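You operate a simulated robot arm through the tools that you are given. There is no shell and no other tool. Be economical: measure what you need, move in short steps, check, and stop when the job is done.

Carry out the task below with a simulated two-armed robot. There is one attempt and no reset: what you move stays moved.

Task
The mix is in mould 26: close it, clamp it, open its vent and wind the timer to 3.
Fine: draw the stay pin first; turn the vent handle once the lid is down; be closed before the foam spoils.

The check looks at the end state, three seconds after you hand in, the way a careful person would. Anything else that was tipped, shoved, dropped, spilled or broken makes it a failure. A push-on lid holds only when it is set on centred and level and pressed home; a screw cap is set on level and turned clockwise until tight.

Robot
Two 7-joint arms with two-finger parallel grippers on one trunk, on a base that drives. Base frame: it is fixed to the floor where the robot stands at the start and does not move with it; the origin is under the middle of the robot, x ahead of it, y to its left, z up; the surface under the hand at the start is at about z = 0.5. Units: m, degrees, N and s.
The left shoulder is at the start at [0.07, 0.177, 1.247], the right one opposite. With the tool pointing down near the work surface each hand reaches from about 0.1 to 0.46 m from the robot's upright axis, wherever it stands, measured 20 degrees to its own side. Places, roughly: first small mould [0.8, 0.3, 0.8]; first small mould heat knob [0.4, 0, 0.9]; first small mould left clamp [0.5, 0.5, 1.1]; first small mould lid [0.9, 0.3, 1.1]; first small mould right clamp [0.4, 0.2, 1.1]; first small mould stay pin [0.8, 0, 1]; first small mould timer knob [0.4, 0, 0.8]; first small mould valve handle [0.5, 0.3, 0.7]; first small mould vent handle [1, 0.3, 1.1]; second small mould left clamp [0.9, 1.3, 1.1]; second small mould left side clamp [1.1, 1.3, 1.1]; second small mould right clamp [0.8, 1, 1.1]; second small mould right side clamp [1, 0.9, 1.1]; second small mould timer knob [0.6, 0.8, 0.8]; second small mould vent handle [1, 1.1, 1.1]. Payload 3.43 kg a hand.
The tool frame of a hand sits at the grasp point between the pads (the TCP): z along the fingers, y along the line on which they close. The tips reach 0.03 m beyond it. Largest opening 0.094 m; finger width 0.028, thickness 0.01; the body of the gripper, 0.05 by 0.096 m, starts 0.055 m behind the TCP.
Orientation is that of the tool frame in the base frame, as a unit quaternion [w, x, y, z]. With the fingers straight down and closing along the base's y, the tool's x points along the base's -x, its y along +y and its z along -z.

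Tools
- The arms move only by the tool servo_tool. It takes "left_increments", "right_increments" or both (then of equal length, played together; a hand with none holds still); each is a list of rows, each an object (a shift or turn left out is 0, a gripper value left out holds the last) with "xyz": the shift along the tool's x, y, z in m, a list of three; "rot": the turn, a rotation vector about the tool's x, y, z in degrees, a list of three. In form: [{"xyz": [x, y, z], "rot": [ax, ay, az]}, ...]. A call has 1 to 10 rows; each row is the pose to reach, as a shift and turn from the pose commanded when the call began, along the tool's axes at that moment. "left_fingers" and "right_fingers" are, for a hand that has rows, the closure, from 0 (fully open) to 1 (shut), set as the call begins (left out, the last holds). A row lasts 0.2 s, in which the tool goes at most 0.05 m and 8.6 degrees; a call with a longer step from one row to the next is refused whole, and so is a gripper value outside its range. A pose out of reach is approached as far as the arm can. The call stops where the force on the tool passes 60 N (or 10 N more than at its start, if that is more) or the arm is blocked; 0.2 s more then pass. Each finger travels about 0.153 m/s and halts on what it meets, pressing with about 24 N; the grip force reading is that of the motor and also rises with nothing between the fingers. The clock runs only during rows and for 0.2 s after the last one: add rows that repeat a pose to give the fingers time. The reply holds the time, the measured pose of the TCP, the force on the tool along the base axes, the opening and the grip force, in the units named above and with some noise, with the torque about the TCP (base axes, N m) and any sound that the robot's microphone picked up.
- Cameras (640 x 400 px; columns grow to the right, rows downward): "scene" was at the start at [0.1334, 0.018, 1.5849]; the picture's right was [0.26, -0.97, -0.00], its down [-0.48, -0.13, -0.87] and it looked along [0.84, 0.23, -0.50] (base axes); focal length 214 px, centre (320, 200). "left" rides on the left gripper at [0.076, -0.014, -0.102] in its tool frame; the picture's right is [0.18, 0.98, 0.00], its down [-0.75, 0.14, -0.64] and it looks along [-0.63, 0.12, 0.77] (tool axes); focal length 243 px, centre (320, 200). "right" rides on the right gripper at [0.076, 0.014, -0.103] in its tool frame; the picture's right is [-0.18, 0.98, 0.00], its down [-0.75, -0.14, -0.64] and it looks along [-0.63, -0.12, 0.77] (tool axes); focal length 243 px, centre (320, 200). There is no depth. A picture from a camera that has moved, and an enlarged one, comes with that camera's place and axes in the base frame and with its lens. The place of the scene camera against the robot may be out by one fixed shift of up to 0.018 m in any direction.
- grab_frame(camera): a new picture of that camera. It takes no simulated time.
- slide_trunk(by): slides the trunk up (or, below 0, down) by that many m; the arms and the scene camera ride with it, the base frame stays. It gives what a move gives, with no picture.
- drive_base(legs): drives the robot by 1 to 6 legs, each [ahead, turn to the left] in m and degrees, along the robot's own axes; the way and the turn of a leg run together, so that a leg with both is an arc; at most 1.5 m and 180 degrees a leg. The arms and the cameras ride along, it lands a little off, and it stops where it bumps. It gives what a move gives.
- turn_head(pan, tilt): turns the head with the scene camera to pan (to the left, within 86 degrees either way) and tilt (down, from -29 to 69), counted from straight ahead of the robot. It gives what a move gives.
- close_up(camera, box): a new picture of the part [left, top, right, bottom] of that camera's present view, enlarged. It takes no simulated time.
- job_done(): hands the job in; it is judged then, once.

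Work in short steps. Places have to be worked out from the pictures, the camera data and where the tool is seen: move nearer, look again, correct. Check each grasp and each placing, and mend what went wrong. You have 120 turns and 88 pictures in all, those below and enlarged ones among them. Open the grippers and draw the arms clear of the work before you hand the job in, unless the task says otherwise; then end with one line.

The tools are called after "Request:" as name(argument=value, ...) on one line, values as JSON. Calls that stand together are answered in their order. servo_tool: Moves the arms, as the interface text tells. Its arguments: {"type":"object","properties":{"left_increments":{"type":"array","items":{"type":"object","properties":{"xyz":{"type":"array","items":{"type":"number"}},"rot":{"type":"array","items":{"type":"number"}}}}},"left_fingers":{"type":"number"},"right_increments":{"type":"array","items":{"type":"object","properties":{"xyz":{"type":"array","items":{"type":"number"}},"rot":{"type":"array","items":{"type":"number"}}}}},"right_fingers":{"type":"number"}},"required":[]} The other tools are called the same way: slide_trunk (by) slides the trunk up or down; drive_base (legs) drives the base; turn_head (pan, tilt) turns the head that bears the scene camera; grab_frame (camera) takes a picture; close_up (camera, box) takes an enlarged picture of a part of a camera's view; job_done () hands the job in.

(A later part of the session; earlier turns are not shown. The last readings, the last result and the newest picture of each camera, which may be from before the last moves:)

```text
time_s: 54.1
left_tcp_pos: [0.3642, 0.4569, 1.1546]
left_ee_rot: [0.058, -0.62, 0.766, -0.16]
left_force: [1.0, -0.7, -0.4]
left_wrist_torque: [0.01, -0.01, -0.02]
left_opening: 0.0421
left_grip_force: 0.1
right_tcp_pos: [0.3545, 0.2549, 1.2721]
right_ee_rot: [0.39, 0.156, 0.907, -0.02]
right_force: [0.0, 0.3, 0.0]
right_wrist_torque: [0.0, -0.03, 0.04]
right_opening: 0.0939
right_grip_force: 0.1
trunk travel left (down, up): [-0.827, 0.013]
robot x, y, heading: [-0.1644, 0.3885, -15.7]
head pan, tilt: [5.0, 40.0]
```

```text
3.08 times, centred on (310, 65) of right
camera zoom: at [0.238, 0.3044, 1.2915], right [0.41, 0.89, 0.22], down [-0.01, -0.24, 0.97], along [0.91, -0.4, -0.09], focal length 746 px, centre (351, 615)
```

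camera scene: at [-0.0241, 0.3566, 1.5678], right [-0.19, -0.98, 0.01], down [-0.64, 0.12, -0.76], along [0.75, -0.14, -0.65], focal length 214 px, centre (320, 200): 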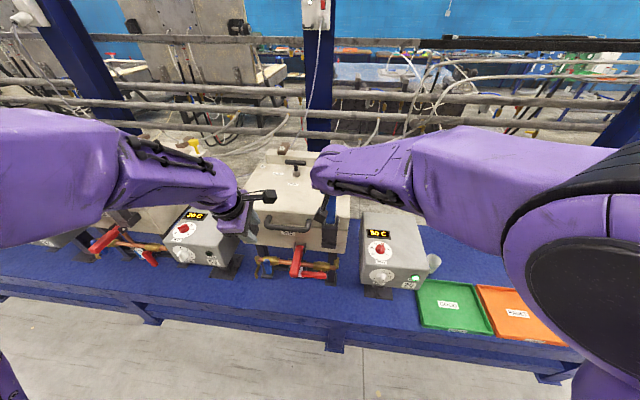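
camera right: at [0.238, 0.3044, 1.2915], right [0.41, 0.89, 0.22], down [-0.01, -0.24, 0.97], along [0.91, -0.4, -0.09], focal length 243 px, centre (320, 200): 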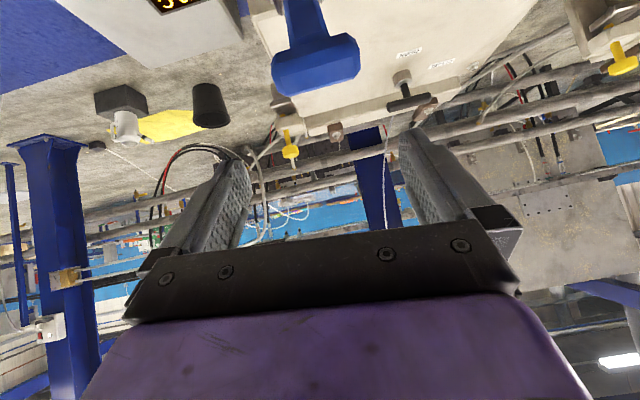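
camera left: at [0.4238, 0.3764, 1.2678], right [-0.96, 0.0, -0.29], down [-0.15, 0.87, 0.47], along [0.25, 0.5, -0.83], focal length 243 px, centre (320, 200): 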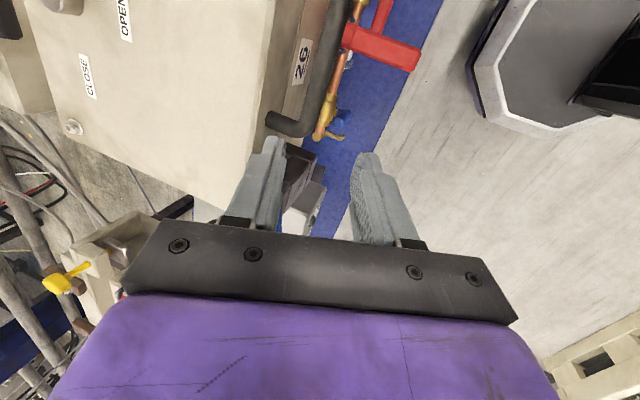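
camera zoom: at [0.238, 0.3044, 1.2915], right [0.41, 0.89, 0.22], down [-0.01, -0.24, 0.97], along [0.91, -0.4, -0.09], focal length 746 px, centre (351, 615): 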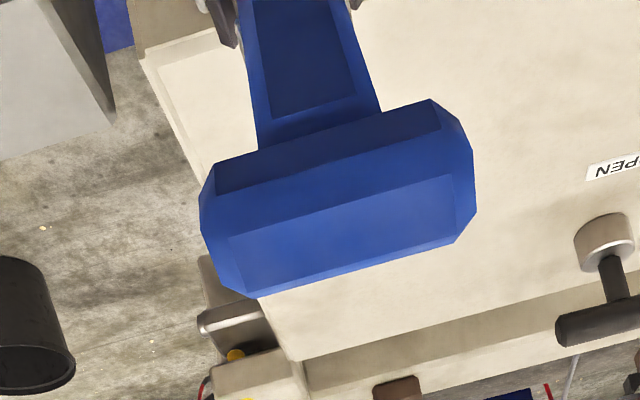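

The handle sprang back to its open place: it does move inward but wasn't carried over centre, and my right arm was cramped across the body. I shift the base ~13 cm left so both clamps suit their own hand.

Request:
drive_base(legs=[[-0.12, 0], [0, 50], [0.175, 0], [0, -50]])

Request:
turn_head(pan=0, tilt=38)

Request:
grab_frame(camera="scene")

```text
time_s: 60.9
left_tcp_pos: [0.3876, 0.5881, 1.1565]
left_ee_rot: [0.058, -0.619, 0.766, -0.162]
left_force: [0.7, -0.1, -0.2]
left_wrist_torque: [-0.03, 0.02, 0.01]
left_opening: 0.0426
left_grip_force: 0.1
right_tcp_pos: [0.3784, 0.3839, 1.2724]
right_ee_rot: [0.39, 0.157, 0.907, -0.019]
right_force: [0.5, 1.2, 1.3]
right_wrist_torque: [0.03, 0.03, -0.01]
right_opening: 0.0941
right_grip_force: 0.0
trunk travel left (down, up): [-0.827, 0.013]
robot x, y, heading: [-0.1421, 0.5113, -16.0]
head pan, tilt: [5.0, 40.0]
```

```text
time_s: 61.6
left_tcp_pos: [0.3887, 0.5876, 1.1561]
left_ee_rot: [0.058, -0.619, 0.766, -0.162]
left_force: [-0.9, -0.3, 0.4]
left_wrist_torque: [0.01, 0.01, 0.01]
left_opening: 0.0424
left_grip_force: 0.1
right_tcp_pos: [0.3788, 0.3834, 1.2729]
right_ee_rot: [0.391, 0.157, 0.907, -0.02]
right_force: [0.2, -0.6, 0.8]
right_wrist_torque: [0.01, -0.02, 0.01]
right_opening: 0.094
right_grip_force: 0.1
trunk travel left (down, up): [-0.827, 0.013]
robot x, y, heading: [-0.1379, 0.5147, -15.7]
head pan, tilt: [0.0, 38.0]
```

```text
26 pictures are left
camera scene: at [-0.0139, 0.4711, 1.572], right [-0.27, -0.96, 0.0], down [-0.59, 0.17, -0.79], along [0.76, -0.21, -0.62], focal length 214 px, centre (320, 200)
```

scene: 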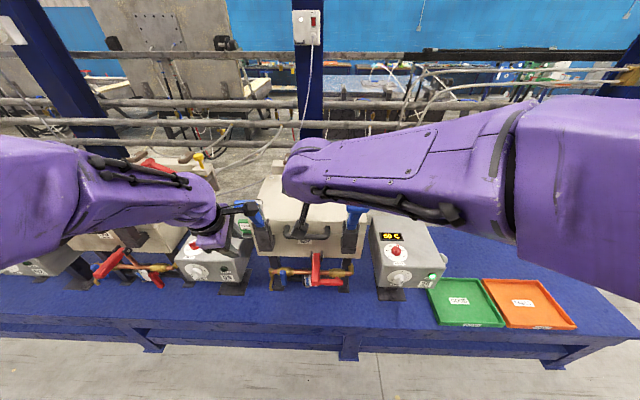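

The right hand now sits well. I move it over in front of the T-handle (known grasp point (0.396, 0.2545, 1.189)), squaring the roll, then go in and grip again.

Request:
servo_tool(right_increments=[{"xyz": [-0.002, -0.03, -0.001], "rot": [0.6, 0.3, -1.2]}, {"xyz": [-0.0035, -0.06, -0.002], "rot": [1.1, 0.5, -2.4]}, {"xyz": [-0.005, -0.09, -0.003], "rot": [1.7, 0.8, -3.6]}, {"xyz": [-0.007, -0.119, -0.004], "rot": [2.2, 1, -4.7]}, {"xyz": [-0.007, -0.119, -0.004], "rot": [2.2, 1, -4.7]}], right_fingers=0.0)

```text
time_s: 62.8
left_tcp_pos: [0.3881, 0.587, 1.1555]
left_ee_rot: [0.057, -0.62, 0.766, -0.162]
left_force: [-0.8, 0.4, 0.7]
left_wrist_torque: [0.0, 0.0, -0.04]
left_opening: 0.0423
left_grip_force: 0.0
right_tcp_pos: [0.3457, 0.2683, 1.27]
right_ee_rot: [0.378, 0.127, 0.916, -0.051]
right_force: [0.5, 0.3, -0.1]
right_wrist_torque: [0.02, 0.01, 0.0]
right_opening: 0.094
right_grip_force: 0.1
trunk travel left (down, up): [-0.827, 0.013]
robot x, y, heading: [-0.1415, 0.5158, -15.8]
head pan, tilt: [0.0, 38.0]
```

Aligned within a millimetre in L. I go in, grip, and push the handle along its arc past vertical.

Request:
servo_tool(right_increments=[{"xyz": [0.008, 0, 0.035]}, {"xyz": [0.015, 0, 0.068]}, {"xyz": [0.0205, 0, 0.094]}, {"xyz": [0.0205, 0, 0.094]}])

Request:
servo_tool(right_increments=[{"xyz": [0, 0, 0]}, {"xyz": [0, 0, 0]}, {"xyz": [0, 0, 0]}], right_fingers=1.0)

Request:
servo_tool(right_increments=[{"xyz": [-0.0141, 0, 0.0057]}, {"xyz": [-0.0276, 0, 0.0134]}, {"xyz": [-0.039, 0, 0.0218]}, {"xyz": [-0.0505, 0, 0.0315]}, {"xyz": [-0.0615, 0, 0.0417]}, {"xyz": [-0.0723, 0, 0.0528]}, {"xyz": [-0.0723, 0, 0.0528]}])

Request:
grab_frame(camera="right")

```text
time_s: 63.8
left_tcp_pos: [0.3875, 0.5868, 1.1559]
left_ee_rot: [0.058, -0.619, 0.766, -0.162]
left_force: [-0.4, -0.9, 0.7]
left_wrist_torque: [0.02, 0.01, 0.0]
left_opening: 0.0422
left_grip_force: 0.1
right_tcp_pos: [0.3964, 0.2551, 1.189]
right_ee_rot: [0.378, 0.127, 0.916, -0.051]
right_force: [-1.2, -0.5, 0.2]
right_wrist_torque: [0.01, 0.04, -0.02]
right_opening: 0.0941
right_grip_force: 0.0
trunk travel left (down, up): [-0.827, 0.013]
robot x, y, heading: [-0.1372, 0.5168, -15.5]
head pan, tilt: [0.0, 38.0]
```

```text
time_s: 64.6
left_tcp_pos: [0.387, 0.5853, 1.1561]
left_ee_rot: [0.057, -0.619, 0.767, -0.162]
left_force: [0.1, -0.4, -0.1]
left_wrist_torque: [-0.02, 0.01, 0.02]
left_opening: 0.0421
left_grip_force: 0.0
right_tcp_pos: [0.397, 0.2536, 1.1891]
right_ee_rot: [0.379, 0.126, 0.915, -0.05]
right_force: [-0.8, -3.1, 0.2]
right_wrist_torque: [-0.96, 0.14, -0.78]
right_opening: 0.0661
right_grip_force: 45.4
trunk travel left (down, up): [-0.827, 0.013]
robot x, y, heading: [-0.1442, 0.5153, -15.9]
head pan, tilt: [0.0, 38.0]
```

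```text
time_s: 66.2
left_tcp_pos: [0.3838, 0.5858, 1.1578]
left_ee_rot: [0.06, -0.619, 0.766, -0.164]
left_force: [-1.1, 0.9, -0.8]
left_wrist_torque: [-0.01, 0.02, -0.02]
left_opening: 0.0424
left_grip_force: 0.1
right_tcp_pos: [0.4764, 0.2287, 1.2098]
right_ee_rot: [0.384, 0.127, 0.913, -0.051]
right_force: [-7.3, -12.5, 26.0]
right_wrist_torque: [0.0, 0.73, -0.82]
right_opening: 0.0661
right_grip_force: 44.8
trunk travel left (down, up): [-0.827, 0.013]
robot x, y, heading: [-0.1405, 0.5124, -16.1]
head pan, tilt: [0.0, 38.0]
```

```text
25 pictures are left
camera right: at [0.3579, 0.2774, 1.227], right [0.39, 0.91, 0.14], down [0.03, -0.16, 0.99], along [0.92, -0.38, -0.09], focal length 243 px, centre (320, 200)
```

right: 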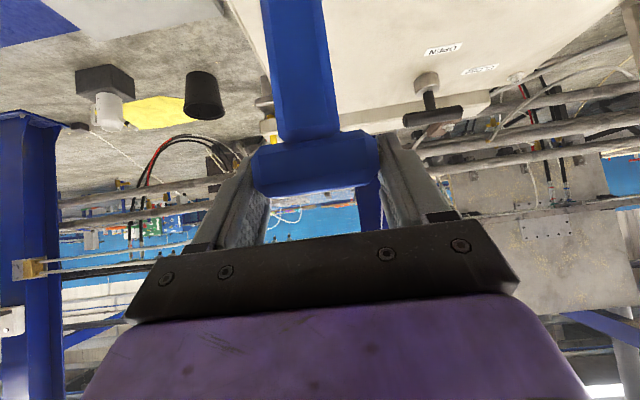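

It's following nicely, with only light forces. I continue over, watching for the stop.

Request:
servo_tool(right_increments=[{"xyz": [-0.01, 0, 0.006]}, {"xyz": [-0.019, 0, 0.0134]}, {"xyz": [-0.027, 0, 0.022]}, {"xyz": [-0.034, 0, 0.0304]}, {"xyz": [-0.04, 0, 0.041]}, {"xyz": [-0.0467, 0, 0.0523]}, {"xyz": [-0.052, 0, 0.063]}, {"xyz": [-0.0566, 0, 0.0735]}])

Request:
grab_frame(camera="scene")

```text
time_s: 68.0
left_tcp_pos: [0.3848, 0.5821, 1.1577]
left_ee_rot: [0.059, -0.619, 0.767, -0.161]
left_force: [0.2, 0.0, -0.1]
left_wrist_torque: [-0.01, -0.01, 0.02]
left_opening: 0.0424
left_grip_force: 0.1
right_tcp_pos: [0.5616, 0.2014, 1.1829]
right_ee_rot: [0.369, 0.127, 0.919, -0.051]
right_force: [-38.4, -7.1, -37.1]
right_wrist_torque: [0.5, 0.29, -0.42]
right_opening: 0.0664
right_grip_force: 44.7
trunk travel left (down, up): [-0.827, 0.013]
robot x, y, heading: [-0.1418, 0.5099, -16.0]
head pan, tilt: [0.0, 38.0]
```

```text
24 pictures are left
camera scene: at [-0.0189, 0.4646, 1.572], right [-0.27, -0.96, 0.0], down [-0.59, 0.17, -0.79], along [0.76, -0.21, -0.61], focal length 214 px, centre (320, 200)
```

scene: 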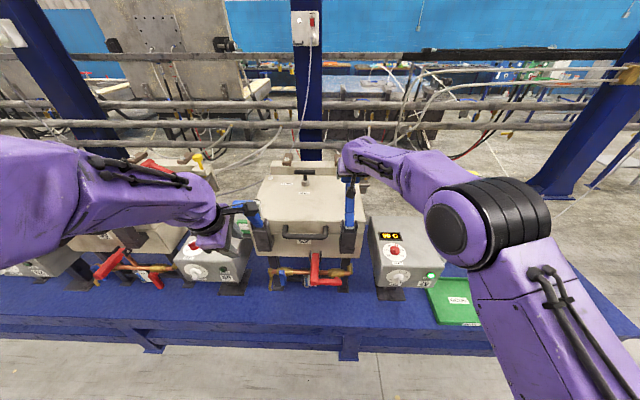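

The handle is over; forces are mostly radial. I zoom on the clamp to see the arm and bumper.

Request:
close_up(camera="scene", box=[240, 130, 400, 290])

```text
2.50 times, centred on (320, 210) of scene
camera zoom: at [-0.0189, 0.4646, 1.572], right [-0.27, -0.96, 0.0], down [-0.59, 0.17, -0.79], along [0.76, -0.21, -0.61], focal length 536 px, centre (320, 175)
```

zoom: 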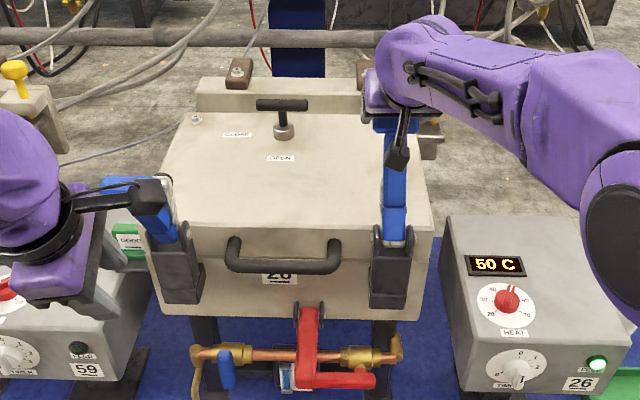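

Still following. I push on along the arc (down and forward) for another ~15°, expecting the stop.

Request:
servo_tool(right_increments=[{"xyz": [0.006, 0, 0.01]}, {"xyz": [0.004, 0, 0.025]}, {"xyz": [0.0, 0, 0.0375]}, {"xyz": [0.0, 0, 0.0495]}])

```text
time_s: 69.0
left_tcp_pos: [0.3847, 0.5814, 1.1581]
left_ee_rot: [0.061, -0.619, 0.766, -0.161]
left_force: [0.2, 0.5, 0.0]
left_wrist_torque: [0.0, -0.01, 0.0]
left_opening: 0.0424
left_grip_force: 0.2
right_tcp_pos: [0.5986, 0.1902, 1.1504]
right_ee_rot: [0.374, 0.128, 0.917, -0.05]
right_force: [-29.9, -19.3, -24.9]
right_wrist_torque: [0.24, 0.29, -0.8]
right_opening: 0.0666
right_grip_force: 44.8
trunk travel left (down, up): [-0.827, 0.013]
robot x, y, heading: [-0.1424, 0.513, -16.0]
head pan, tilt: [0.0, 38.0]
```

Circle fit gives pivot (f 0.39, z 1.066), R 0.147; the handle is ~58° past vertical. I continue down another ~17°.

Request:
servo_tool(right_increments=[{"xyz": [0.006, 0, 0.011]}, {"xyz": [0.012, 0, 0.021]}, {"xyz": [0.018, 0, 0.031]}, {"xyz": [0.0244, 0, 0.0407]}, {"xyz": [0.0244, 0, 0.0407]}])

Request:
close_up(camera="scene", box=[240, 130, 400, 290])

```text
time_s: 69.9
left_tcp_pos: [0.38, 0.5862, 1.1595]
left_ee_rot: [0.06, -0.618, 0.766, -0.165]
left_force: [0.0, 0.7, 0.0]
left_wrist_torque: [0.0, -0.02, -0.04]
left_opening: 0.0423
left_grip_force: 0.0
right_tcp_pos: [0.607, 0.1886, 1.1398]
right_ee_rot: [0.396, 0.129, 0.908, -0.055]
right_force: [-26.7, -12.2, 11.3]
right_wrist_torque: [0.27, 0.69, 0.05]
right_opening: 0.0664
right_grip_force: 44.9
trunk travel left (down, up): [-0.827, 0.013]
robot x, y, heading: [-0.1464, 0.5124, -16.3]
head pan, tilt: [0.0, 38.0]
stopped in row 4 (right hand): the force on the tool passed its limit at 65 N (the readings are from after the stop); the commanded pose is now the measured one
```

```text
2.50 times, centred on (320, 210) of scene
camera zoom: at [-0.0259, 0.47, 1.5728], right [-0.28, -0.96, 0.0], down [-0.58, 0.17, -0.79], along [0.76, -0.22, -0.61], focal length 536 px, centre (320, 175)
```

zoom: 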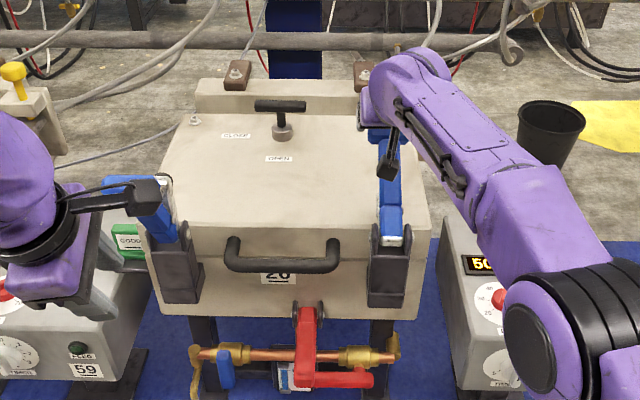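

It reached a firm stop (65 N). I release and withdraw to check that it stays clamped.

Request:
servo_tool(right_increments=[{"xyz": [0, 0, 0]}, {"xyz": [0, 0, 0]}], right_fingers=0.0)

Request:
servo_tool(right_increments=[{"xyz": [0, 0, -0.04]}, {"xyz": [0, 0, -0.08]}, {"xyz": [0, -0.04, -0.1]}, {"xyz": [0, -0.08, -0.12]}, {"xyz": [0, -0.12, -0.14]}])

Request:
close_up(camera="scene", box=[200, 130, 400, 290])

```text
time_s: 70.5
left_tcp_pos: [0.3846, 0.5851, 1.1579]
left_ee_rot: [0.059, -0.619, 0.766, -0.162]
left_force: [0.4, 0.3, -0.1]
left_wrist_torque: [0.03, -0.01, 0.01]
left_opening: 0.0421
left_grip_force: 0.0
right_tcp_pos: [0.6132, 0.1902, 1.1338]
right_ee_rot: [0.393, 0.128, 0.909, -0.053]
right_force: [-1.0, -0.8, 0.1]
right_wrist_torque: [0.03, -0.05, 0.02]
right_opening: 0.094
right_grip_force: 0.1
trunk travel left (down, up): [-0.827, 0.013]
robot x, y, heading: [-0.1389, 0.5175, -16.0]
head pan, tilt: [0.0, 38.0]
```

```text
time_s: 71.7
left_tcp_pos: [0.387, 0.586, 1.1576]
left_ee_rot: [0.059, -0.619, 0.767, -0.162]
left_force: [0.2, -1.6, 0.0]
left_wrist_torque: [0.01, -0.05, 0.02]
left_opening: 0.0425
left_grip_force: 0.0
right_tcp_pos: [0.4836, 0.1035, 1.2268]
right_ee_rot: [0.393, 0.127, 0.909, -0.053]
right_force: [-0.6, 0.5, 0.7]
right_wrist_torque: [0.0, 0.01, 0.0]
right_opening: 0.0942
right_grip_force: 0.0
trunk travel left (down, up): [-0.827, 0.013]
robot x, y, heading: [-0.1425, 0.5122, -16.1]
head pan, tilt: [0.0, 38.0]
```

```text
2.50 times, centred on (300, 210) of scene
camera zoom: at [-0.0169, 0.469, 1.5722], right [-0.28, -0.96, 0.0], down [-0.59, 0.17, -0.79], along [0.76, -0.22, -0.61], focal length 536 px, centre (370, 175)
```

zoom: 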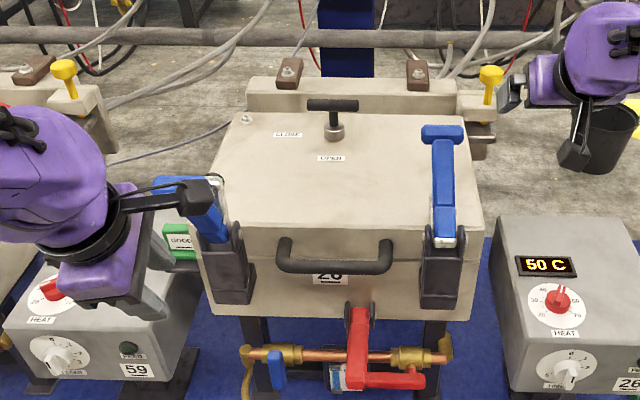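

The right clamp stays locked. Now the left clamp: I turn the left hand back (fingers closing sideways, 45° pitch) while raising it in front of the left T-handle, and open it.

Request:
servo_tool(left_increments=[{"xyz": [0.0, -0.002, -0.02], "rot": [1.45, -1.98, 7.8]}, {"xyz": [0.002, -0.008, -0.04], "rot": [2.9, -3.97, 15.6]}, {"xyz": [0.006, -0.016, -0.055], "rot": [4.35, -5.95, 23.4]}, {"xyz": [0.012, -0.025, -0.068], "rot": [5.8, -7.9, 31.3]}, {"xyz": [0.02, -0.035, -0.076], "rot": [7.25, -9.9, 39.1]}, {"xyz": [0.028, -0.044, -0.08], "rot": [8.7, -11.9, 46.9]}, {"xyz": [0.036, -0.05, -0.0827], "rot": [10.15, -13.9, 54.7]}, {"xyz": [0.0423, -0.0566, -0.0827], "rot": [11.6, -15.9, 62.5]}, {"xyz": [0.0423, -0.0566, -0.0827], "rot": [13, -17.8, 70.3]}, {"xyz": [0.0423, -0.0566, -0.0827], "rot": [14.5, -19.8, 78.2]}], left_fingers=0.0)

Request:
servo_tool(left_increments=[{"rot": [1.45, -2, 7.8]}, {"rot": [2.9, -4, 15.6]}, {"rot": [2.9, -4, 15.6]}])

Request:
grab_frame(camera="left")

```text
time_s: 73.9
left_tcp_pos: [0.468, 0.5465, 1.2331]
left_ee_rot: [0.337, -0.013, 0.937, -0.087]
left_force: [0.1, 0.5, -0.6]
left_wrist_torque: [0.03, 0.0, 0.0]
left_opening: 0.094
left_grip_force: 0.0
left hand out of reach, approached as far as the arm can: row 1, 2, 3, 4, 5, 6, 7, 8, 9, 10
right_tcp_pos: [0.4852, 0.1044, 1.2257]
right_ee_rot: [0.392, 0.127, 0.91, -0.053]
right_force: [0.2, -0.6, 0.3]
right_wrist_torque: [-0.01, 0.0, 0.04]
right_opening: 0.094
right_grip_force: 0.0
trunk travel left (down, up): [-0.827, 0.013]
robot x, y, heading: [-0.1423, 0.5132, -16.1]
head pan, tilt: [0.0, 38.0]
```

```text
time_s: 74.7
left_tcp_pos: [0.473, 0.5451, 1.2316]
left_ee_rot: [0.378, 0.12, 0.916, -0.064]
left_force: [0.1, 0.3, -0.5]
left_wrist_torque: [0.03, 0.01, -0.01]
left_opening: 0.0941
left_grip_force: 0.1
left hand out of reach, approached as far as the arm can: row 2, 3
right_tcp_pos: [0.4862, 0.1034, 1.2263]
right_ee_rot: [0.391, 0.128, 0.91, -0.053]
right_force: [0.8, -0.7, -0.5]
right_wrist_torque: [-0.01, 0.02, -0.04]
right_opening: 0.0941
right_grip_force: 0.1
trunk travel left (down, up): [-0.827, 0.013]
robot x, y, heading: [-0.1429, 0.5162, -16.2]
head pan, tilt: [0.0, 38.0]
```

```text
20 pictures are left
camera left: at [0.3466, 0.566, 1.2541], right [0.14, 0.98, -0.16], down [0.12, 0.14, 0.98], along [0.98, -0.16, -0.1], focal length 243 px, centre (320, 200)
```

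left: 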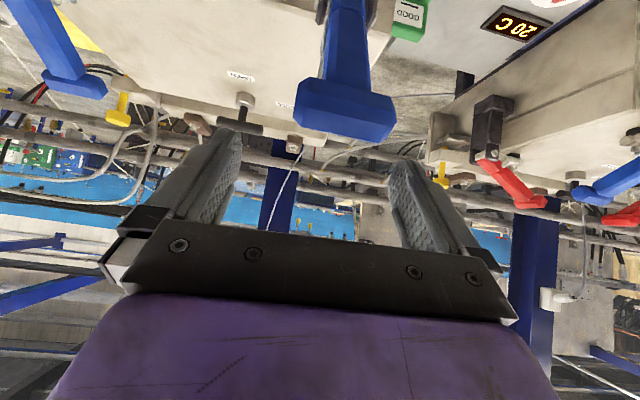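

The left hand ended nearly above the T-handle (≈(0.486, 0.55, 1.183)). I move down 43 mm and 8 mm left so the fingers straddle it, then close.

Request:
servo_tool(left_increments=[{"xyz": [0, 0.008, 0]}, {"xyz": [0.008, 0.008, 0.013]}, {"xyz": [0.0155, 0.008, 0.026]}, {"xyz": [0.0226, 0.008, 0.0382]}, {"xyz": [0.0226, 0.008, 0.0382]}])

Request:
grab_frame(camera="left")

```text
time_s: 75.9
left_tcp_pos: [0.4851, 0.5491, 1.1884]
left_ee_rot: [0.378, 0.127, 0.916, -0.054]
left_force: [-0.1, -0.4, -0.4]
left_wrist_torque: [0.01, -0.02, 0.0]
left_opening: 0.0939
left_grip_force: 0.0
right_tcp_pos: [0.4853, 0.1031, 1.2254]
right_ee_rot: [0.393, 0.127, 0.909, -0.053]
right_force: [0.3, 0.7, 0.6]
right_wrist_torque: [0.01, 0.03, -0.01]
right_opening: 0.094
right_grip_force: 0.0
trunk travel left (down, up): [-0.827, 0.013]
robot x, y, heading: [-0.1362, 0.5122, -15.9]
head pan, tilt: [0.0, 38.0]
```

```text
19 pictures are left
camera left: at [0.3594, 0.5703, 1.2087], right [0.14, 0.98, -0.13], down [0.12, 0.12, 0.99], along [0.98, -0.16, -0.1], focal length 243 px, centre (320, 200)
```

left: 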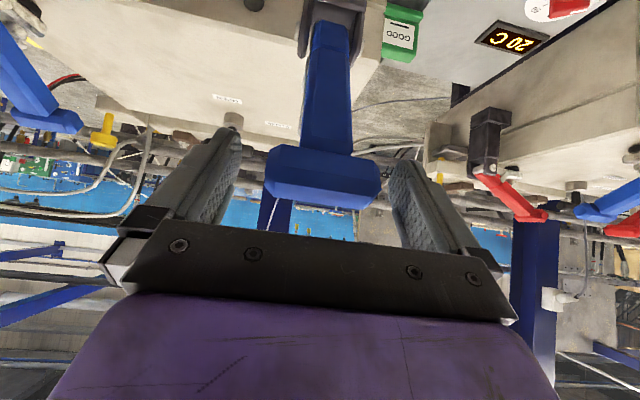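

Well straddled, as on the right. I close and push along the fitted arc to 40° past vertical.

Request:
servo_tool(left_increments=[{"xyz": [0, 0, 0]}, {"xyz": [0, 0, 0]}, {"xyz": [0, 0, 0]}], left_fingers=1.0)

Request:
servo_tool(left_increments=[{"xyz": [-0.0174, 0, 0.0045]}, {"xyz": [-0.034, 0, 0.0111]}, {"xyz": [-0.0509, 0, 0.0204]}, {"xyz": [-0.0664, 0, 0.0317]}, {"xyz": [-0.0803, 0, 0.045]}, {"xyz": [-0.0923, 0, 0.06]}, {"xyz": [-0.1023, 0, 0.0764]}, {"xyz": [-0.11, 0, 0.094]}, {"xyz": [-0.1184, 0, 0.1315]}])

```text
time_s: 76.7
left_tcp_pos: [0.4853, 0.5513, 1.1883]
left_ee_rot: [0.377, 0.126, 0.916, -0.054]
left_force: [1.7, 5.3, 0.7]
left_wrist_torque: [1.01, -0.1, -0.08]
left_opening: 0.067
left_grip_force: 45.1
right_tcp_pos: [0.4867, 0.1039, 1.2275]
right_ee_rot: [0.392, 0.127, 0.909, -0.054]
right_force: [0.0, -0.5, -0.3]
right_wrist_torque: [0.0, 0.01, 0.04]
right_opening: 0.094
right_grip_force: 0.1
trunk travel left (down, up): [-0.827, 0.013]
robot x, y, heading: [-0.1404, 0.5112, -15.8]
head pan, tilt: [0.0, 38.0]
```

```text
time_s: 78.7
left_tcp_pos: [0.6542, 0.497, 1.1837]
left_ee_rot: [0.381, 0.127, 0.914, -0.054]
left_force: [-7.3, -4.6, 12.9]
left_wrist_torque: [0.2, 1.43, -0.84]
left_opening: 0.0665
left_grip_force: 44.6
right_tcp_pos: [0.4849, 0.101, 1.2266]
right_ee_rot: [0.393, 0.127, 0.909, -0.052]
right_force: [0.0, -0.4, -0.8]
right_wrist_torque: [0.0, -0.05, 0.01]
right_opening: 0.0938
right_grip_force: 0.1
trunk travel left (down, up): [-0.827, 0.013]
robot x, y, heading: [-0.1396, 0.5136, -16.2]
head pan, tilt: [0.0, 38.0]
```

Very smooth, low forces. I continue to the stop.

Request:
servo_tool(left_increments=[{"xyz": [0.001, 0, 0.019]}, {"xyz": [0.0017, 0, 0.0383]}, {"xyz": [0.005, 0, 0.05]}, {"xyz": [0.0075, 0, 0.0607]}, {"xyz": [0.0132, 0, 0.0749]}])

Request:
servo_tool(left_increments=[{"xyz": [0, 0, 0]}, {"xyz": [0, 0, 0]}], left_fingers=0.0)

Request:
servo_tool(left_increments=[{"xyz": [0, 0, -0.045]}, {"xyz": [0, 0, -0.09]}, {"xyz": [0, 0.03, -0.12]}, {"xyz": [0, 0.06, -0.14]}])

Request:
close_up(camera="scene", box=[200, 130, 400, 290])

```text
time_s: 79.9
left_tcp_pos: [0.6907, 0.4854, 1.1391]
left_ee_rot: [0.394, 0.125, 0.909, -0.055]
left_force: [4.6, -14.4, 58.7]
left_wrist_torque: [0.1, 1.05, 0.34]
left_opening: 0.0663
left_grip_force: 45.0
right_tcp_pos: [0.4759, 0.1011, 1.232]
right_ee_rot: [0.396, 0.128, 0.908, -0.051]
right_force: [-0.4, 0.1, 0.1]
right_wrist_torque: [0.0, -0.05, 0.02]
right_opening: 0.0941
right_grip_force: 0.0
trunk travel left (down, up): [-0.827, 0.013]
robot x, y, heading: [-0.1394, 0.5138, -16.2]
head pan, tilt: [0.0, 38.0]
```

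```text
time_s: 80.5
left_tcp_pos: [0.6922, 0.4861, 1.1183]
left_ee_rot: [0.378, 0.127, 0.915, -0.052]
left_force: [0.1, 0.5, -0.5]
left_wrist_torque: [0.02, 0.0, 0.04]
left_opening: 0.0941
left_grip_force: 0.1
right_tcp_pos: [0.4802, 0.0989, 1.2278]
right_ee_rot: [0.394, 0.13, 0.908, -0.053]
right_force: [-0.5, 0.4, -0.2]
right_wrist_torque: [0.03, 0.02, 0.06]
right_opening: 0.094
right_grip_force: 0.1
trunk travel left (down, up): [-0.827, 0.013]
robot x, y, heading: [-0.1376, 0.5153, -16.1]
head pan, tilt: [0.0, 38.0]
```

```text
time_s: 81.5
left_tcp_pos: [0.6175, 0.5762, 1.2146]
left_ee_rot: [0.377, 0.125, 0.916, -0.054]
left_force: [0.4, 0.9, -0.2]
left_wrist_torque: [-0.01, 0.01, -0.02]
left_opening: 0.0941
left_grip_force: 0.0
right_tcp_pos: [0.4856, 0.1062, 1.2267]
right_ee_rot: [0.392, 0.126, 0.909, -0.054]
right_force: [-0.1, 0.1, 0.8]
right_wrist_torque: [-0.02, -0.02, 0.0]
right_opening: 0.0941
right_grip_force: 0.0
trunk travel left (down, up): [-0.827, 0.013]
robot x, y, heading: [-0.1406, 0.5137, -16.0]
head pan, tilt: [0.0, 38.0]
```

```text
2.50 times, centred on (300, 210) of scene
camera zoom: at [-0.0135, 0.4732, 1.572], right [-0.28, -0.96, 0.0], down [-0.59, 0.17, -0.79], along [0.76, -0.22, -0.62], focal length 536 px, centre (370, 175)
```

zoom: 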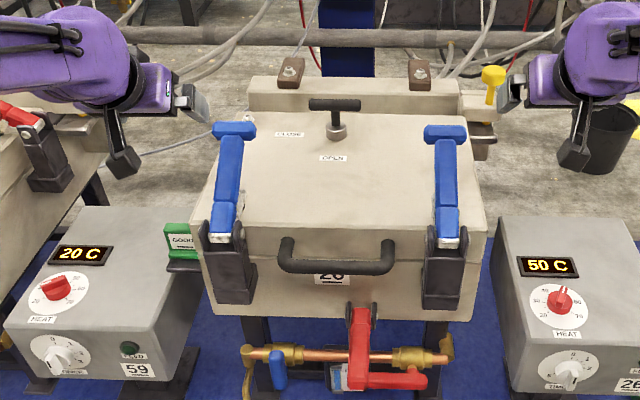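

Both clamps are locked. The vent T-bar (≈(0.731, 0.322, 1.11)) lies along the CLOSE mark; OPEN is toward me, so it must turn 90° counter-clockwise (from above). I raise both hands and drive forward 28 cm.

Request:
servo_tool(left_increments=[{"xyz": [-0.021, 0, -0.021]}, {"xyz": [-0.042, 0, -0.042]}, {"xyz": [-0.063, 0, -0.063]}], left_fingers=1.0, right_increments=[{"xyz": [-0.021, 0, -0.021]}, {"xyz": [-0.042, 0, -0.042]}, {"xyz": [-0.056, 0, -0.056]}])

Request:
drive_base(legs=[[0.275, 0]])

Request:
close_up(camera="scene", box=[210, 130, 430, 290])

```text
time_s: 82.3
left_tcp_pos: [0.6182, 0.5745, 1.3049]
left_ee_rot: [0.379, 0.127, 0.915, -0.056]
left_force: [0.9, -0.3, -0.9]
left_wrist_torque: [0.01, -0.05, 0.01]
left_opening: 0.0002
left_grip_force: 24.0
right_tcp_pos: [0.483, 0.1042, 1.307]
right_ee_rot: [0.392, 0.127, 0.91, -0.053]
right_force: [-0.4, 0.1, 0.5]
right_wrist_torque: [0.0, -0.06, 0.0]
right_opening: 0.0939
right_grip_force: 0.0
trunk travel left (down, up): [-0.827, 0.013]
robot x, y, heading: [-0.1386, 0.514, -16.1]
head pan, tilt: [0.0, 38.0]
```

```text
time_s: 84.2
left_tcp_pos: [0.8763, 0.5051, 1.3069]
left_ee_rot: [0.378, 0.124, 0.916, -0.053]
left_force: [-0.7, -1.0, 0.4]
left_wrist_torque: [0.01, -0.04, 0.03]
left_opening: 0.0
left_grip_force: 23.7
right_tcp_pos: [0.7448, 0.0335, 1.3087]
right_ee_rot: [0.393, 0.124, 0.91, -0.051]
right_force: [0.0, 0.2, -0.9]
right_wrist_torque: [-0.01, 0.04, 0.0]
right_opening: 0.0939
right_grip_force: 0.1
trunk travel left (down, up): [-0.827, 0.013]
robot x, y, heading: [0.118, 0.4406, -15.8]
head pan, tilt: [0.0, 38.0]
```

```text
2.50 times, centred on (320, 210) of scene
camera zoom: at [0.2441, 0.3973, 1.5723], right [-0.27, -0.96, 0.0], down [-0.59, 0.17, -0.79], along [0.76, -0.21, -0.61], focal length 536 px, centre (320, 175)
```

zoom: 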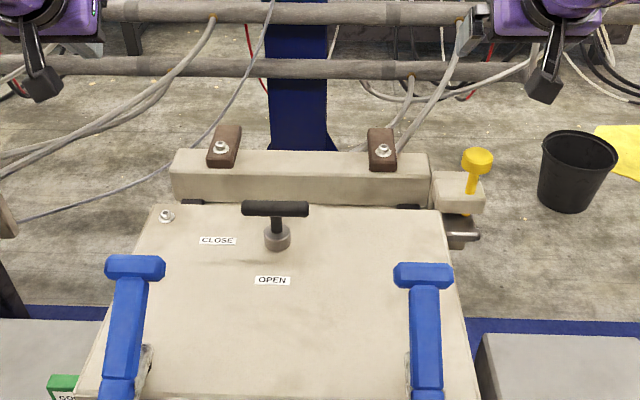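

Bar refined to ≈(0.791, 0.313, 1.076), about 9 cm long. I bring the closed left fingers above a point just behind its left end, pitch 25°.

Request:
servo_tool(left_increments=[{"xyz": [0.014, -0.0354, 0.014], "rot": [0, 4, 0]}, {"xyz": [0.028, -0.0708, 0.028], "rot": [0, 8, 0]}, {"xyz": [0.0424, -0.1062, 0.0424], "rot": [0, 12, 0]}, {"xyz": [0.0566, -0.1416, 0.0566], "rot": [0, 16, 0]}, {"xyz": [0.0707, -0.177, 0.0707], "rot": [0, 20, 0]}, {"xyz": [0.0707, -0.177, 0.0707], "rot": [0, 20, 0]}])

Request:
grab_frame(camera="left")

```text
time_s: 85.7
left_tcp_pos: [0.83, 0.3351, 1.2049]
left_ee_rot: [0.213, 0.131, 0.968, -0.031]
left_force: [0.5, 0.0, 0.7]
left_wrist_torque: [-0.01, 0.03, 0.02]
left_opening: 0.0001
left_grip_force: 23.4
right_tcp_pos: [0.7464, 0.0338, 1.3071]
right_ee_rot: [0.393, 0.126, 0.909, -0.053]
right_force: [-0.9, 0.0, -0.2]
right_wrist_torque: [0.0, 0.0, -0.01]
right_opening: 0.094
right_grip_force: 0.0
trunk travel left (down, up): [-0.827, 0.013]
robot x, y, heading: [0.1177, 0.4415, -15.7]
head pan, tilt: [0.0, 38.0]
```

```text
16 pictures are left
camera left: at [0.7179, 0.3515, 1.2682], right [0.1, 0.99, -0.08], down [0.44, 0.03, 0.9], along [0.89, -0.13, -0.43], focal length 243 px, centre (320, 200)
```

left: 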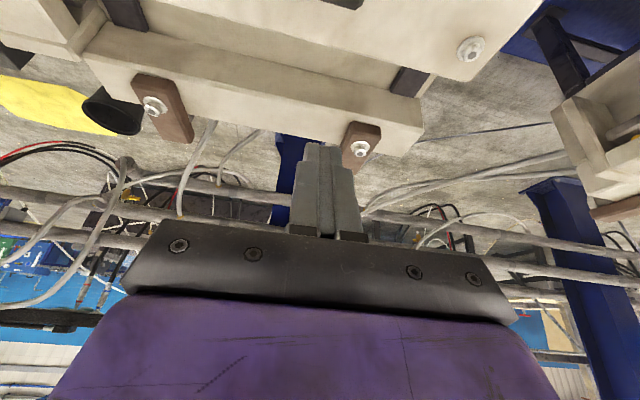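

The view agrees with my estimate (bar end just at the top edge). I lower the fingertips behind the bar's left end.

Request:
servo_tool(left_increments=[{"xyz": [0.012, 0, 0.028]}, {"xyz": [0.024, 0, 0.056]}, {"xyz": [0.036, 0, 0.084]}, {"xyz": [0.0476, 0, 0.1113]}, {"xyz": [0.0476, 0, 0.1113]}])

Request:
close_up(camera="scene", box=[250, 150, 370, 260])

```text
time_s: 86.8
left_tcp_pos: [0.8343, 0.3319, 1.0854]
left_ee_rot: [0.213, 0.131, 0.968, -0.03]
left_force: [1.3, -0.2, 0.2]
left_wrist_torque: [0.01, 0.0, -0.01]
left_opening: 0.0
left_grip_force: 24.0
right_tcp_pos: [0.7464, 0.0339, 1.3062]
right_ee_rot: [0.392, 0.125, 0.91, -0.052]
right_force: [0.9, -0.3, -0.8]
right_wrist_torque: [0.02, 0.04, 0.0]
right_opening: 0.0941
right_grip_force: 0.1
trunk travel left (down, up): [-0.827, 0.013]
robot x, y, heading: [0.1168, 0.4386, -15.7]
head pan, tilt: [0.0, 38.0]
```

```text
3.64 times, centred on (310, 205) of scene
camera zoom: at [0.2462, 0.3967, 1.572], right [-0.27, -0.96, 0.0], down [-0.59, 0.17, -0.79], along [0.76, -0.21, -0.62], focal length 780 px, centre (356, 182)
```

zoom: 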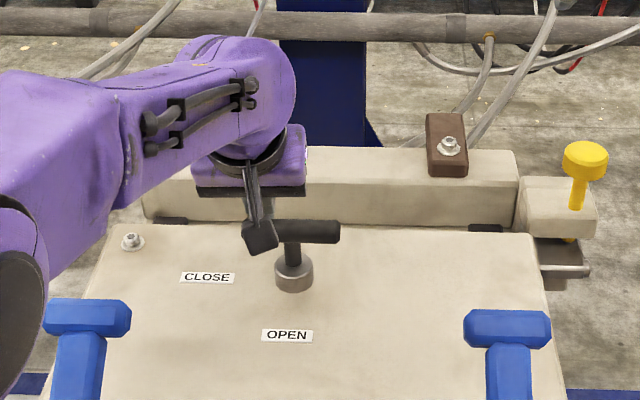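

The fingers are behind the left end. I sweep them round the vent axis, counter-clockwise, first ~60°.

Request:
servo_tool(left_increments=[{"xyz": [0.0109, 0, -0.0051]}, {"xyz": [0.02, 0.006, -0.0093]}, {"xyz": [0.0285, 0.01, -0.0133]}, {"xyz": [0.039, 0.01, -0.0182]}, {"xyz": [0.048, 0.008, -0.0224]}, {"xyz": [0.048, 0.008, -0.0224]}])

Request:
close_up(camera="scene", box=[250, 150, 370, 260])

```text
time_s: 88.2
left_tcp_pos: [0.7853, 0.3545, 1.0831]
left_ee_rot: [0.213, 0.131, 0.968, -0.032]
left_force: [0.1, 0.0, -0.7]
left_wrist_torque: [-0.02, -0.02, 0.0]
left_opening: 0.0
left_grip_force: 24.3
right_tcp_pos: [0.7462, 0.0337, 1.3056]
right_ee_rot: [0.392, 0.125, 0.91, -0.052]
right_force: [0.8, 0.1, -0.6]
right_wrist_torque: [0.0, -0.03, 0.03]
right_opening: 0.094
right_grip_force: 0.0
trunk travel left (down, up): [-0.827, 0.013]
robot x, y, heading: [0.1163, 0.4403, -16.0]
head pan, tilt: [0.0, 38.0]
```

```text
3.64 times, centred on (310, 205) of scene
camera zoom: at [0.2466, 0.3967, 1.572], right [-0.27, -0.96, 0.0], down [-0.59, 0.17, -0.79], along [0.76, -0.21, -0.62], focal length 780 px, centre (356, 182)
```

zoom: 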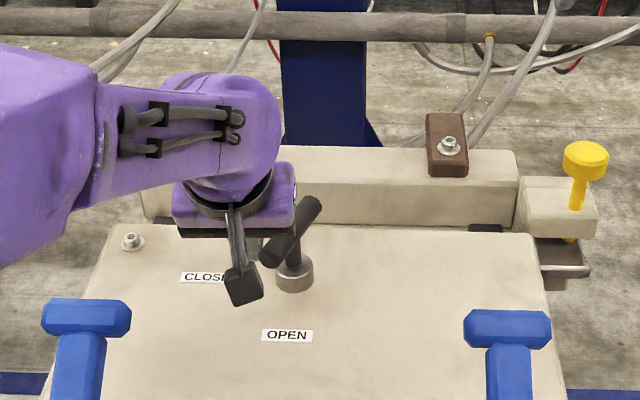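

The vent turned ~55°. I sweep on to 90° and slightly beyond against the stop.

Request:
servo_tool(left_increments=[{"xyz": [0.01, -0.007, -0.0047]}, {"xyz": [0.0172, -0.018, -0.008]}, {"xyz": [0.0181, -0.026, -0.0085]}, {"xyz": [0.0181, -0.032, -0.0085]}, {"xyz": [0.0181, -0.032, -0.0085]}])

Request:
close_up(camera="scene", box=[250, 150, 370, 260])

```text
time_s: 89.5
left_tcp_pos: [0.7646, 0.3445, 1.0847]
left_ee_rot: [0.212, 0.124, 0.969, -0.037]
left_force: [15.7, 45.5, 0.3]
left_wrist_torque: [0.01, 0.02, -0.77]
left_opening: 0.0
left_grip_force: 24.1
right_tcp_pos: [0.7512, 0.0461, 1.3092]
right_ee_rot: [0.392, 0.124, 0.91, -0.058]
right_force: [-0.4, 0.4, 0.0]
right_wrist_torque: [-0.02, 0.0, -0.01]
right_opening: 0.0937
right_grip_force: 0.1
trunk travel left (down, up): [-0.827, 0.013]
robot x, y, heading: [0.1187, 0.4347, -15.5]
head pan, tilt: [0.0, 38.0]
```

```text
3.64 times, centred on (310, 205) of scene
camera zoom: at [0.2519, 0.4134, 1.5719], right [-0.27, -0.96, 0.01], down [-0.6, 0.16, -0.79], along [0.76, -0.22, -0.62], focal length 780 px, centre (356, 182)
```

zoom: 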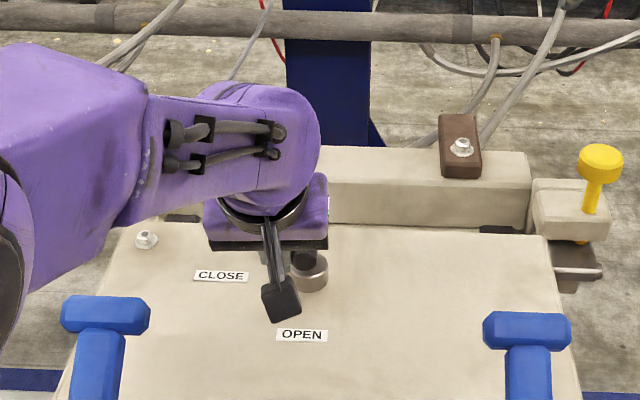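

It's at the stop (48 N). I move off to the left and up, then check the vent.

Request:
servo_tool(left_increments=[{"xyz": [0, 0.03, 0]}, {"xyz": [-0.015, 0.04, -0.035]}, {"xyz": [-0.033, 0.05, -0.075]}, {"xyz": [-0.05, 0.07, -0.11]}, {"xyz": [-0.06, 0.1, -0.14]}, {"xyz": [-0.06, 0.14, -0.15]}])

Request:
grab_frame(camera="scene")

```text
time_s: 90.8
left_tcp_pos: [0.7865, 0.4681, 1.2461]
left_ee_rot: [0.212, 0.132, 0.968, -0.032]
left_force: [0.4, -0.4, -0.2]
left_wrist_torque: [-0.02, 0.03, -0.03]
left_opening: 0.0
left_grip_force: 23.6
right_tcp_pos: [0.7472, 0.0372, 1.3068]
right_ee_rot: [0.392, 0.125, 0.91, -0.055]
right_force: [0.5, 1.9, 0.9]
right_wrist_torque: [0.02, 0.04, -0.04]
right_opening: 0.0941
right_grip_force: 0.1
trunk travel left (down, up): [-0.827, 0.013]
robot x, y, heading: [0.1186, 0.4442, -15.9]
head pan, tilt: [0.0, 38.0]
```

```text
12 pictures are left
camera scene: at [0.247, 0.4014, 1.572], right [-0.27, -0.96, 0.0], down [-0.59, 0.16, -0.79], along [0.76, -0.22, -0.62], focal length 214 px, centre (320, 200)
```

scene: 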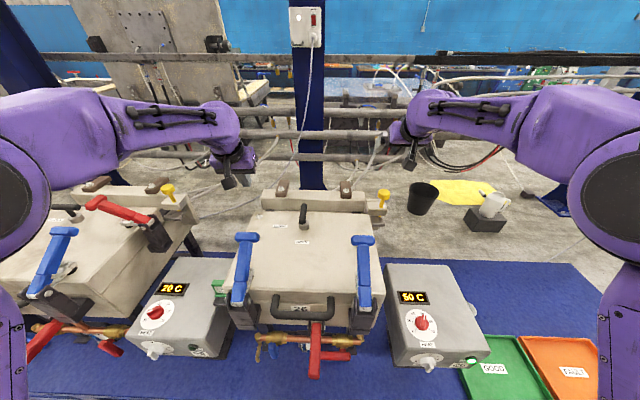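

Vent is open (bar along OPEN). Now the timer knob, at about (0.353, 0.048, 0.80) on the box front: I drive back 27 cm and bring the right hand down in front of it.

Request:
drive_base(legs=[[-0.27, 0]])

Request:
servo_tool(right_increments=[{"xyz": [0.0416, -0.014, -0.001]}, {"xyz": [0.083, -0.028, -0.002]}, {"xyz": [0.125, -0.042, -0.004]}, {"xyz": [0.1664, -0.056, -0.005]}, {"xyz": [0.208, -0.07, -0.006]}, {"xyz": [0.25, -0.084, -0.007]}, {"xyz": [0.291, -0.098, -0.0085]}])

Request:
servo_tool(right_increments=[{"xyz": [0.031, 0, 0.031]}, {"xyz": [0.062, 0, 0.062]}, {"xyz": [0.093, 0, 0.093]}, {"xyz": [0.124, 0, 0.124]}, {"xyz": [0.155, 0, 0.155]}, {"xyz": [0.186, 0, 0.186]}, {"xyz": [0.217, 0, 0.217]}, {"xyz": [0.217, 0, 0.217]}])

Request:
grab_frame(camera="right")

```text
time_s: 92.7
left_tcp_pos: [0.5338, 0.5351, 1.2453]
left_ee_rot: [0.212, 0.132, 0.968, -0.031]
left_force: [0.4, 0.1, -0.7]
left_wrist_torque: [0.01, 0.01, -0.02]
left_opening: 0.0
left_grip_force: 23.8
right_tcp_pos: [0.4928, 0.1044, 1.3042]
right_ee_rot: [0.391, 0.127, 0.91, -0.053]
right_force: [0.1, 0.8, 0.4]
right_wrist_torque: [0.02, -0.01, 0.03]
right_opening: 0.094
right_grip_force: 0.0
trunk travel left (down, up): [-0.827, 0.013]
robot x, y, heading: [-0.134, 0.5138, -15.7]
head pan, tilt: [0.0, 38.0]
```

```text
time_s: 94.3
left_tcp_pos: [0.5318, 0.5332, 1.2467]
left_ee_rot: [0.213, 0.134, 0.967, -0.031]
left_force: [-0.9, -0.7, -0.4]
left_wrist_torque: [0.02, -0.02, -0.01]
left_opening: 0.0
left_grip_force: 23.9
right_tcp_pos: [0.2669, 0.0645, 1.0999]
right_ee_rot: [0.392, 0.127, 0.91, -0.052]
right_force: [-0.6, 0.7, -0.2]
right_wrist_torque: [0.0, -0.04, -0.03]
right_opening: 0.094
right_grip_force: 0.1
trunk travel left (down, up): [-0.827, 0.013]
robot x, y, heading: [-0.1397, 0.5096, -16.1]
head pan, tilt: [0.0, 38.0]
```

```text
time_s: 96.1
left_tcp_pos: [0.532, 0.5354, 1.2466]
left_ee_rot: [0.213, 0.133, 0.968, -0.032]
left_force: [0.9, -0.3, 0.1]
left_wrist_torque: [0.02, 0.03, -0.01]
left_opening: 0.0002
left_grip_force: 24.2
right_tcp_pos: [0.2775, 0.0669, 0.7918]
right_ee_rot: [0.392, 0.126, 0.91, -0.052]
right_force: [-0.1, 0.8, -0.6]
right_wrist_torque: [0.01, 0.01, 0.0]
right_opening: 0.094
right_grip_force: 0.0
trunk travel left (down, up): [-0.827, 0.013]
robot x, y, heading: [-0.1378, 0.512, -16.1]
head pan, tilt: [0.0, 38.0]
```

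```text
11 pictures are left
camera right: at [0.1582, 0.1152, 0.8082], right [0.39, 0.91, 0.14], down [0.01, -0.15, 0.99], along [0.92, -0.38, -0.07], focal length 243 px, centre (320, 200)
```

right: 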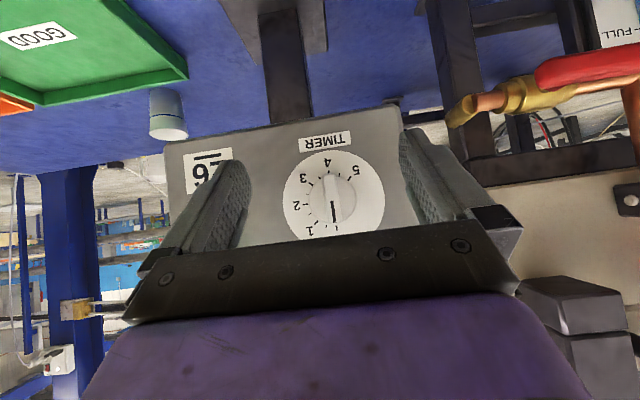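

The dial is in view (upside down): 0 at top, pointer at 0, numbers clockwise. I enlarge to get angles and knob position.

Request:
close_up(camera="right", box=[270, 140, 400, 240])

```text
4.00 times, centred on (335, 190) of right
camera zoom: at [0.1582, 0.1152, 0.8082], right [0.39, 0.91, 0.14], down [0.01, -0.15, 0.99], along [0.92, -0.38, -0.07], focal length 970 px, centre (260, 240)
```

zoom: 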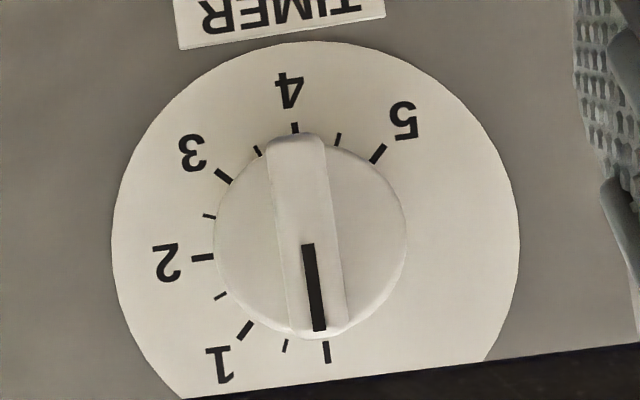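

Ticks are 45° apart, so 3 is 135° clockwise; pointer is at 0. The knob axis is at about l-aligned with the TCP already, so I level the tool to horizontal with fingers at ~35 mm.

Request:
servo_tool(right_increments=[{"rot": [0, -7.3, 0]}, {"rot": [0, -14.5, 0]}, {"rot": [0, -21.8, 0]}, {"rot": [0, -29, 0]}, {"rot": [0, -36.3, 0]}, {"rot": [0, -43.5, 0]}, {"rot": [0, -43.5, 0]}], right_fingers=0.63)

Request:
turn_head(pan=-25, tilt=50)

Request:
grab_frame(camera="scene")

```text
time_s: 97.7
left_tcp_pos: [0.5315, 0.5345, 1.2459]
left_ee_rot: [0.214, 0.132, 0.968, -0.031]
left_force: [0.3, -0.5, -0.3]
left_wrist_torque: [0.0, 0.03, -0.04]
left_opening: 0.0001
left_grip_force: 23.9
right_tcp_pos: [0.2751, 0.0651, 0.7941]
right_ee_rot: [0.702, 0.098, 0.699, -0.095]
right_force: [-0.2, -0.2, -0.5]
right_wrist_torque: [-0.01, 0.02, -0.02]
right_opening: 0.0349
right_grip_force: 0.1
trunk travel left (down, up): [-0.827, 0.013]
robot x, y, heading: [-0.1315, 0.5123, -15.8]
head pan, tilt: [0.0, 38.0]
```

```text
time_s: 98.6
left_tcp_pos: [0.5318, 0.5346, 1.2461]
left_ee_rot: [0.212, 0.132, 0.968, -0.03]
left_force: [-1.2, 0.2, 0.7]
left_wrist_torque: [-0.03, 0.0, 0.01]
left_opening: 0.0
left_grip_force: 23.9
right_tcp_pos: [0.2762, 0.0647, 0.7937]
right_ee_rot: [0.701, 0.098, 0.7, -0.096]
right_force: [0.3, 0.3, -0.3]
right_wrist_torque: [0.02, 0.0, -0.01]
right_opening: 0.035
right_grip_force: 0.1
trunk travel left (down, up): [-0.827, 0.013]
robot x, y, heading: [-0.1332, 0.5095, -15.9]
head pan, tilt: [-25.0, 50.0]
```

```text
9 pictures are left
camera scene: at [-0.0329, 0.4417, 1.5549], right [-0.66, -0.76, 0.0], down [-0.58, 0.5, -0.64], along [0.49, -0.42, -0.77], focal length 214 px, centre (320, 200)
```

scene: 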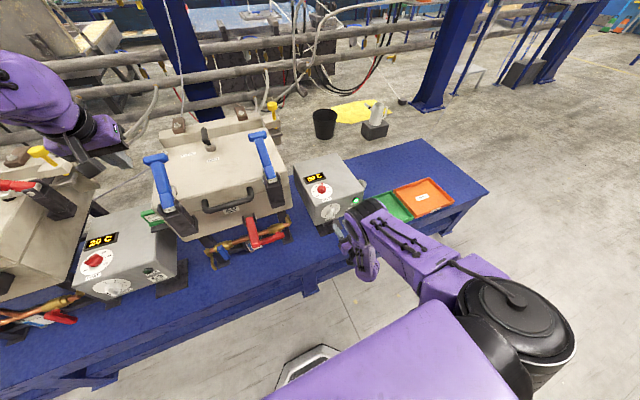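

The tool is level and on the knob axis within 3 mm. I advance 6 cm in stages and read the force.

Request:
servo_tool(right_increments=[{"xyz": [0, 0.003, 0.02]}, {"xyz": [0, 0.003, 0.04]}, {"xyz": [0, 0.003, 0.05]}, {"xyz": [0, 0.003, 0.058]}, {"xyz": [0, 0.003, 0.058]}])

Request:
grab_frame(camera="right")

```text
time_s: 99.8
left_tcp_pos: [0.5266, 0.5369, 1.2496]
left_ee_rot: [0.215, 0.133, 0.967, -0.032]
left_force: [0.0, -1.0, -0.3]
left_wrist_torque: [0.01, 0.02, 0.02]
left_opening: 0.0002
left_grip_force: 23.5
right_tcp_pos: [0.3252, 0.0519, 0.7927]
right_ee_rot: [0.7, 0.098, 0.701, -0.096]
right_force: [-35.4, 12.0, -4.8]
right_wrist_torque: [0.1, 0.02, -0.63]
right_opening: 0.0341
right_grip_force: 0.1
trunk travel left (down, up): [-0.827, 0.013]
robot x, y, heading: [-0.1325, 0.5131, -16.2]
head pan, tilt: [-25.0, 50.0]
```

```text
8 pictures are left
camera right: at [0.2289, 0.0955, 0.7191], right [0.27, 0.95, 0.19], down [-0.66, 0.04, 0.75], along [0.71, -0.32, 0.63], focal length 243 px, centre (320, 200)
```

right: 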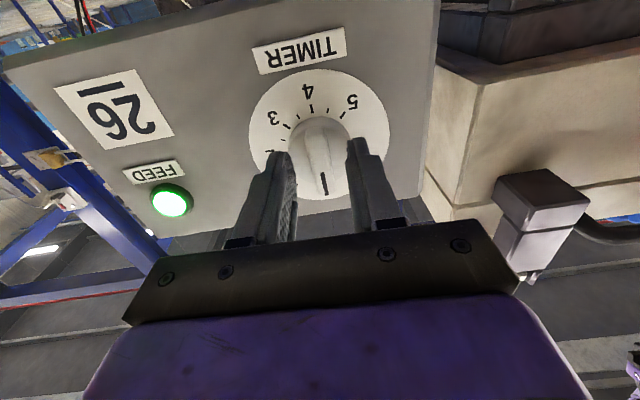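

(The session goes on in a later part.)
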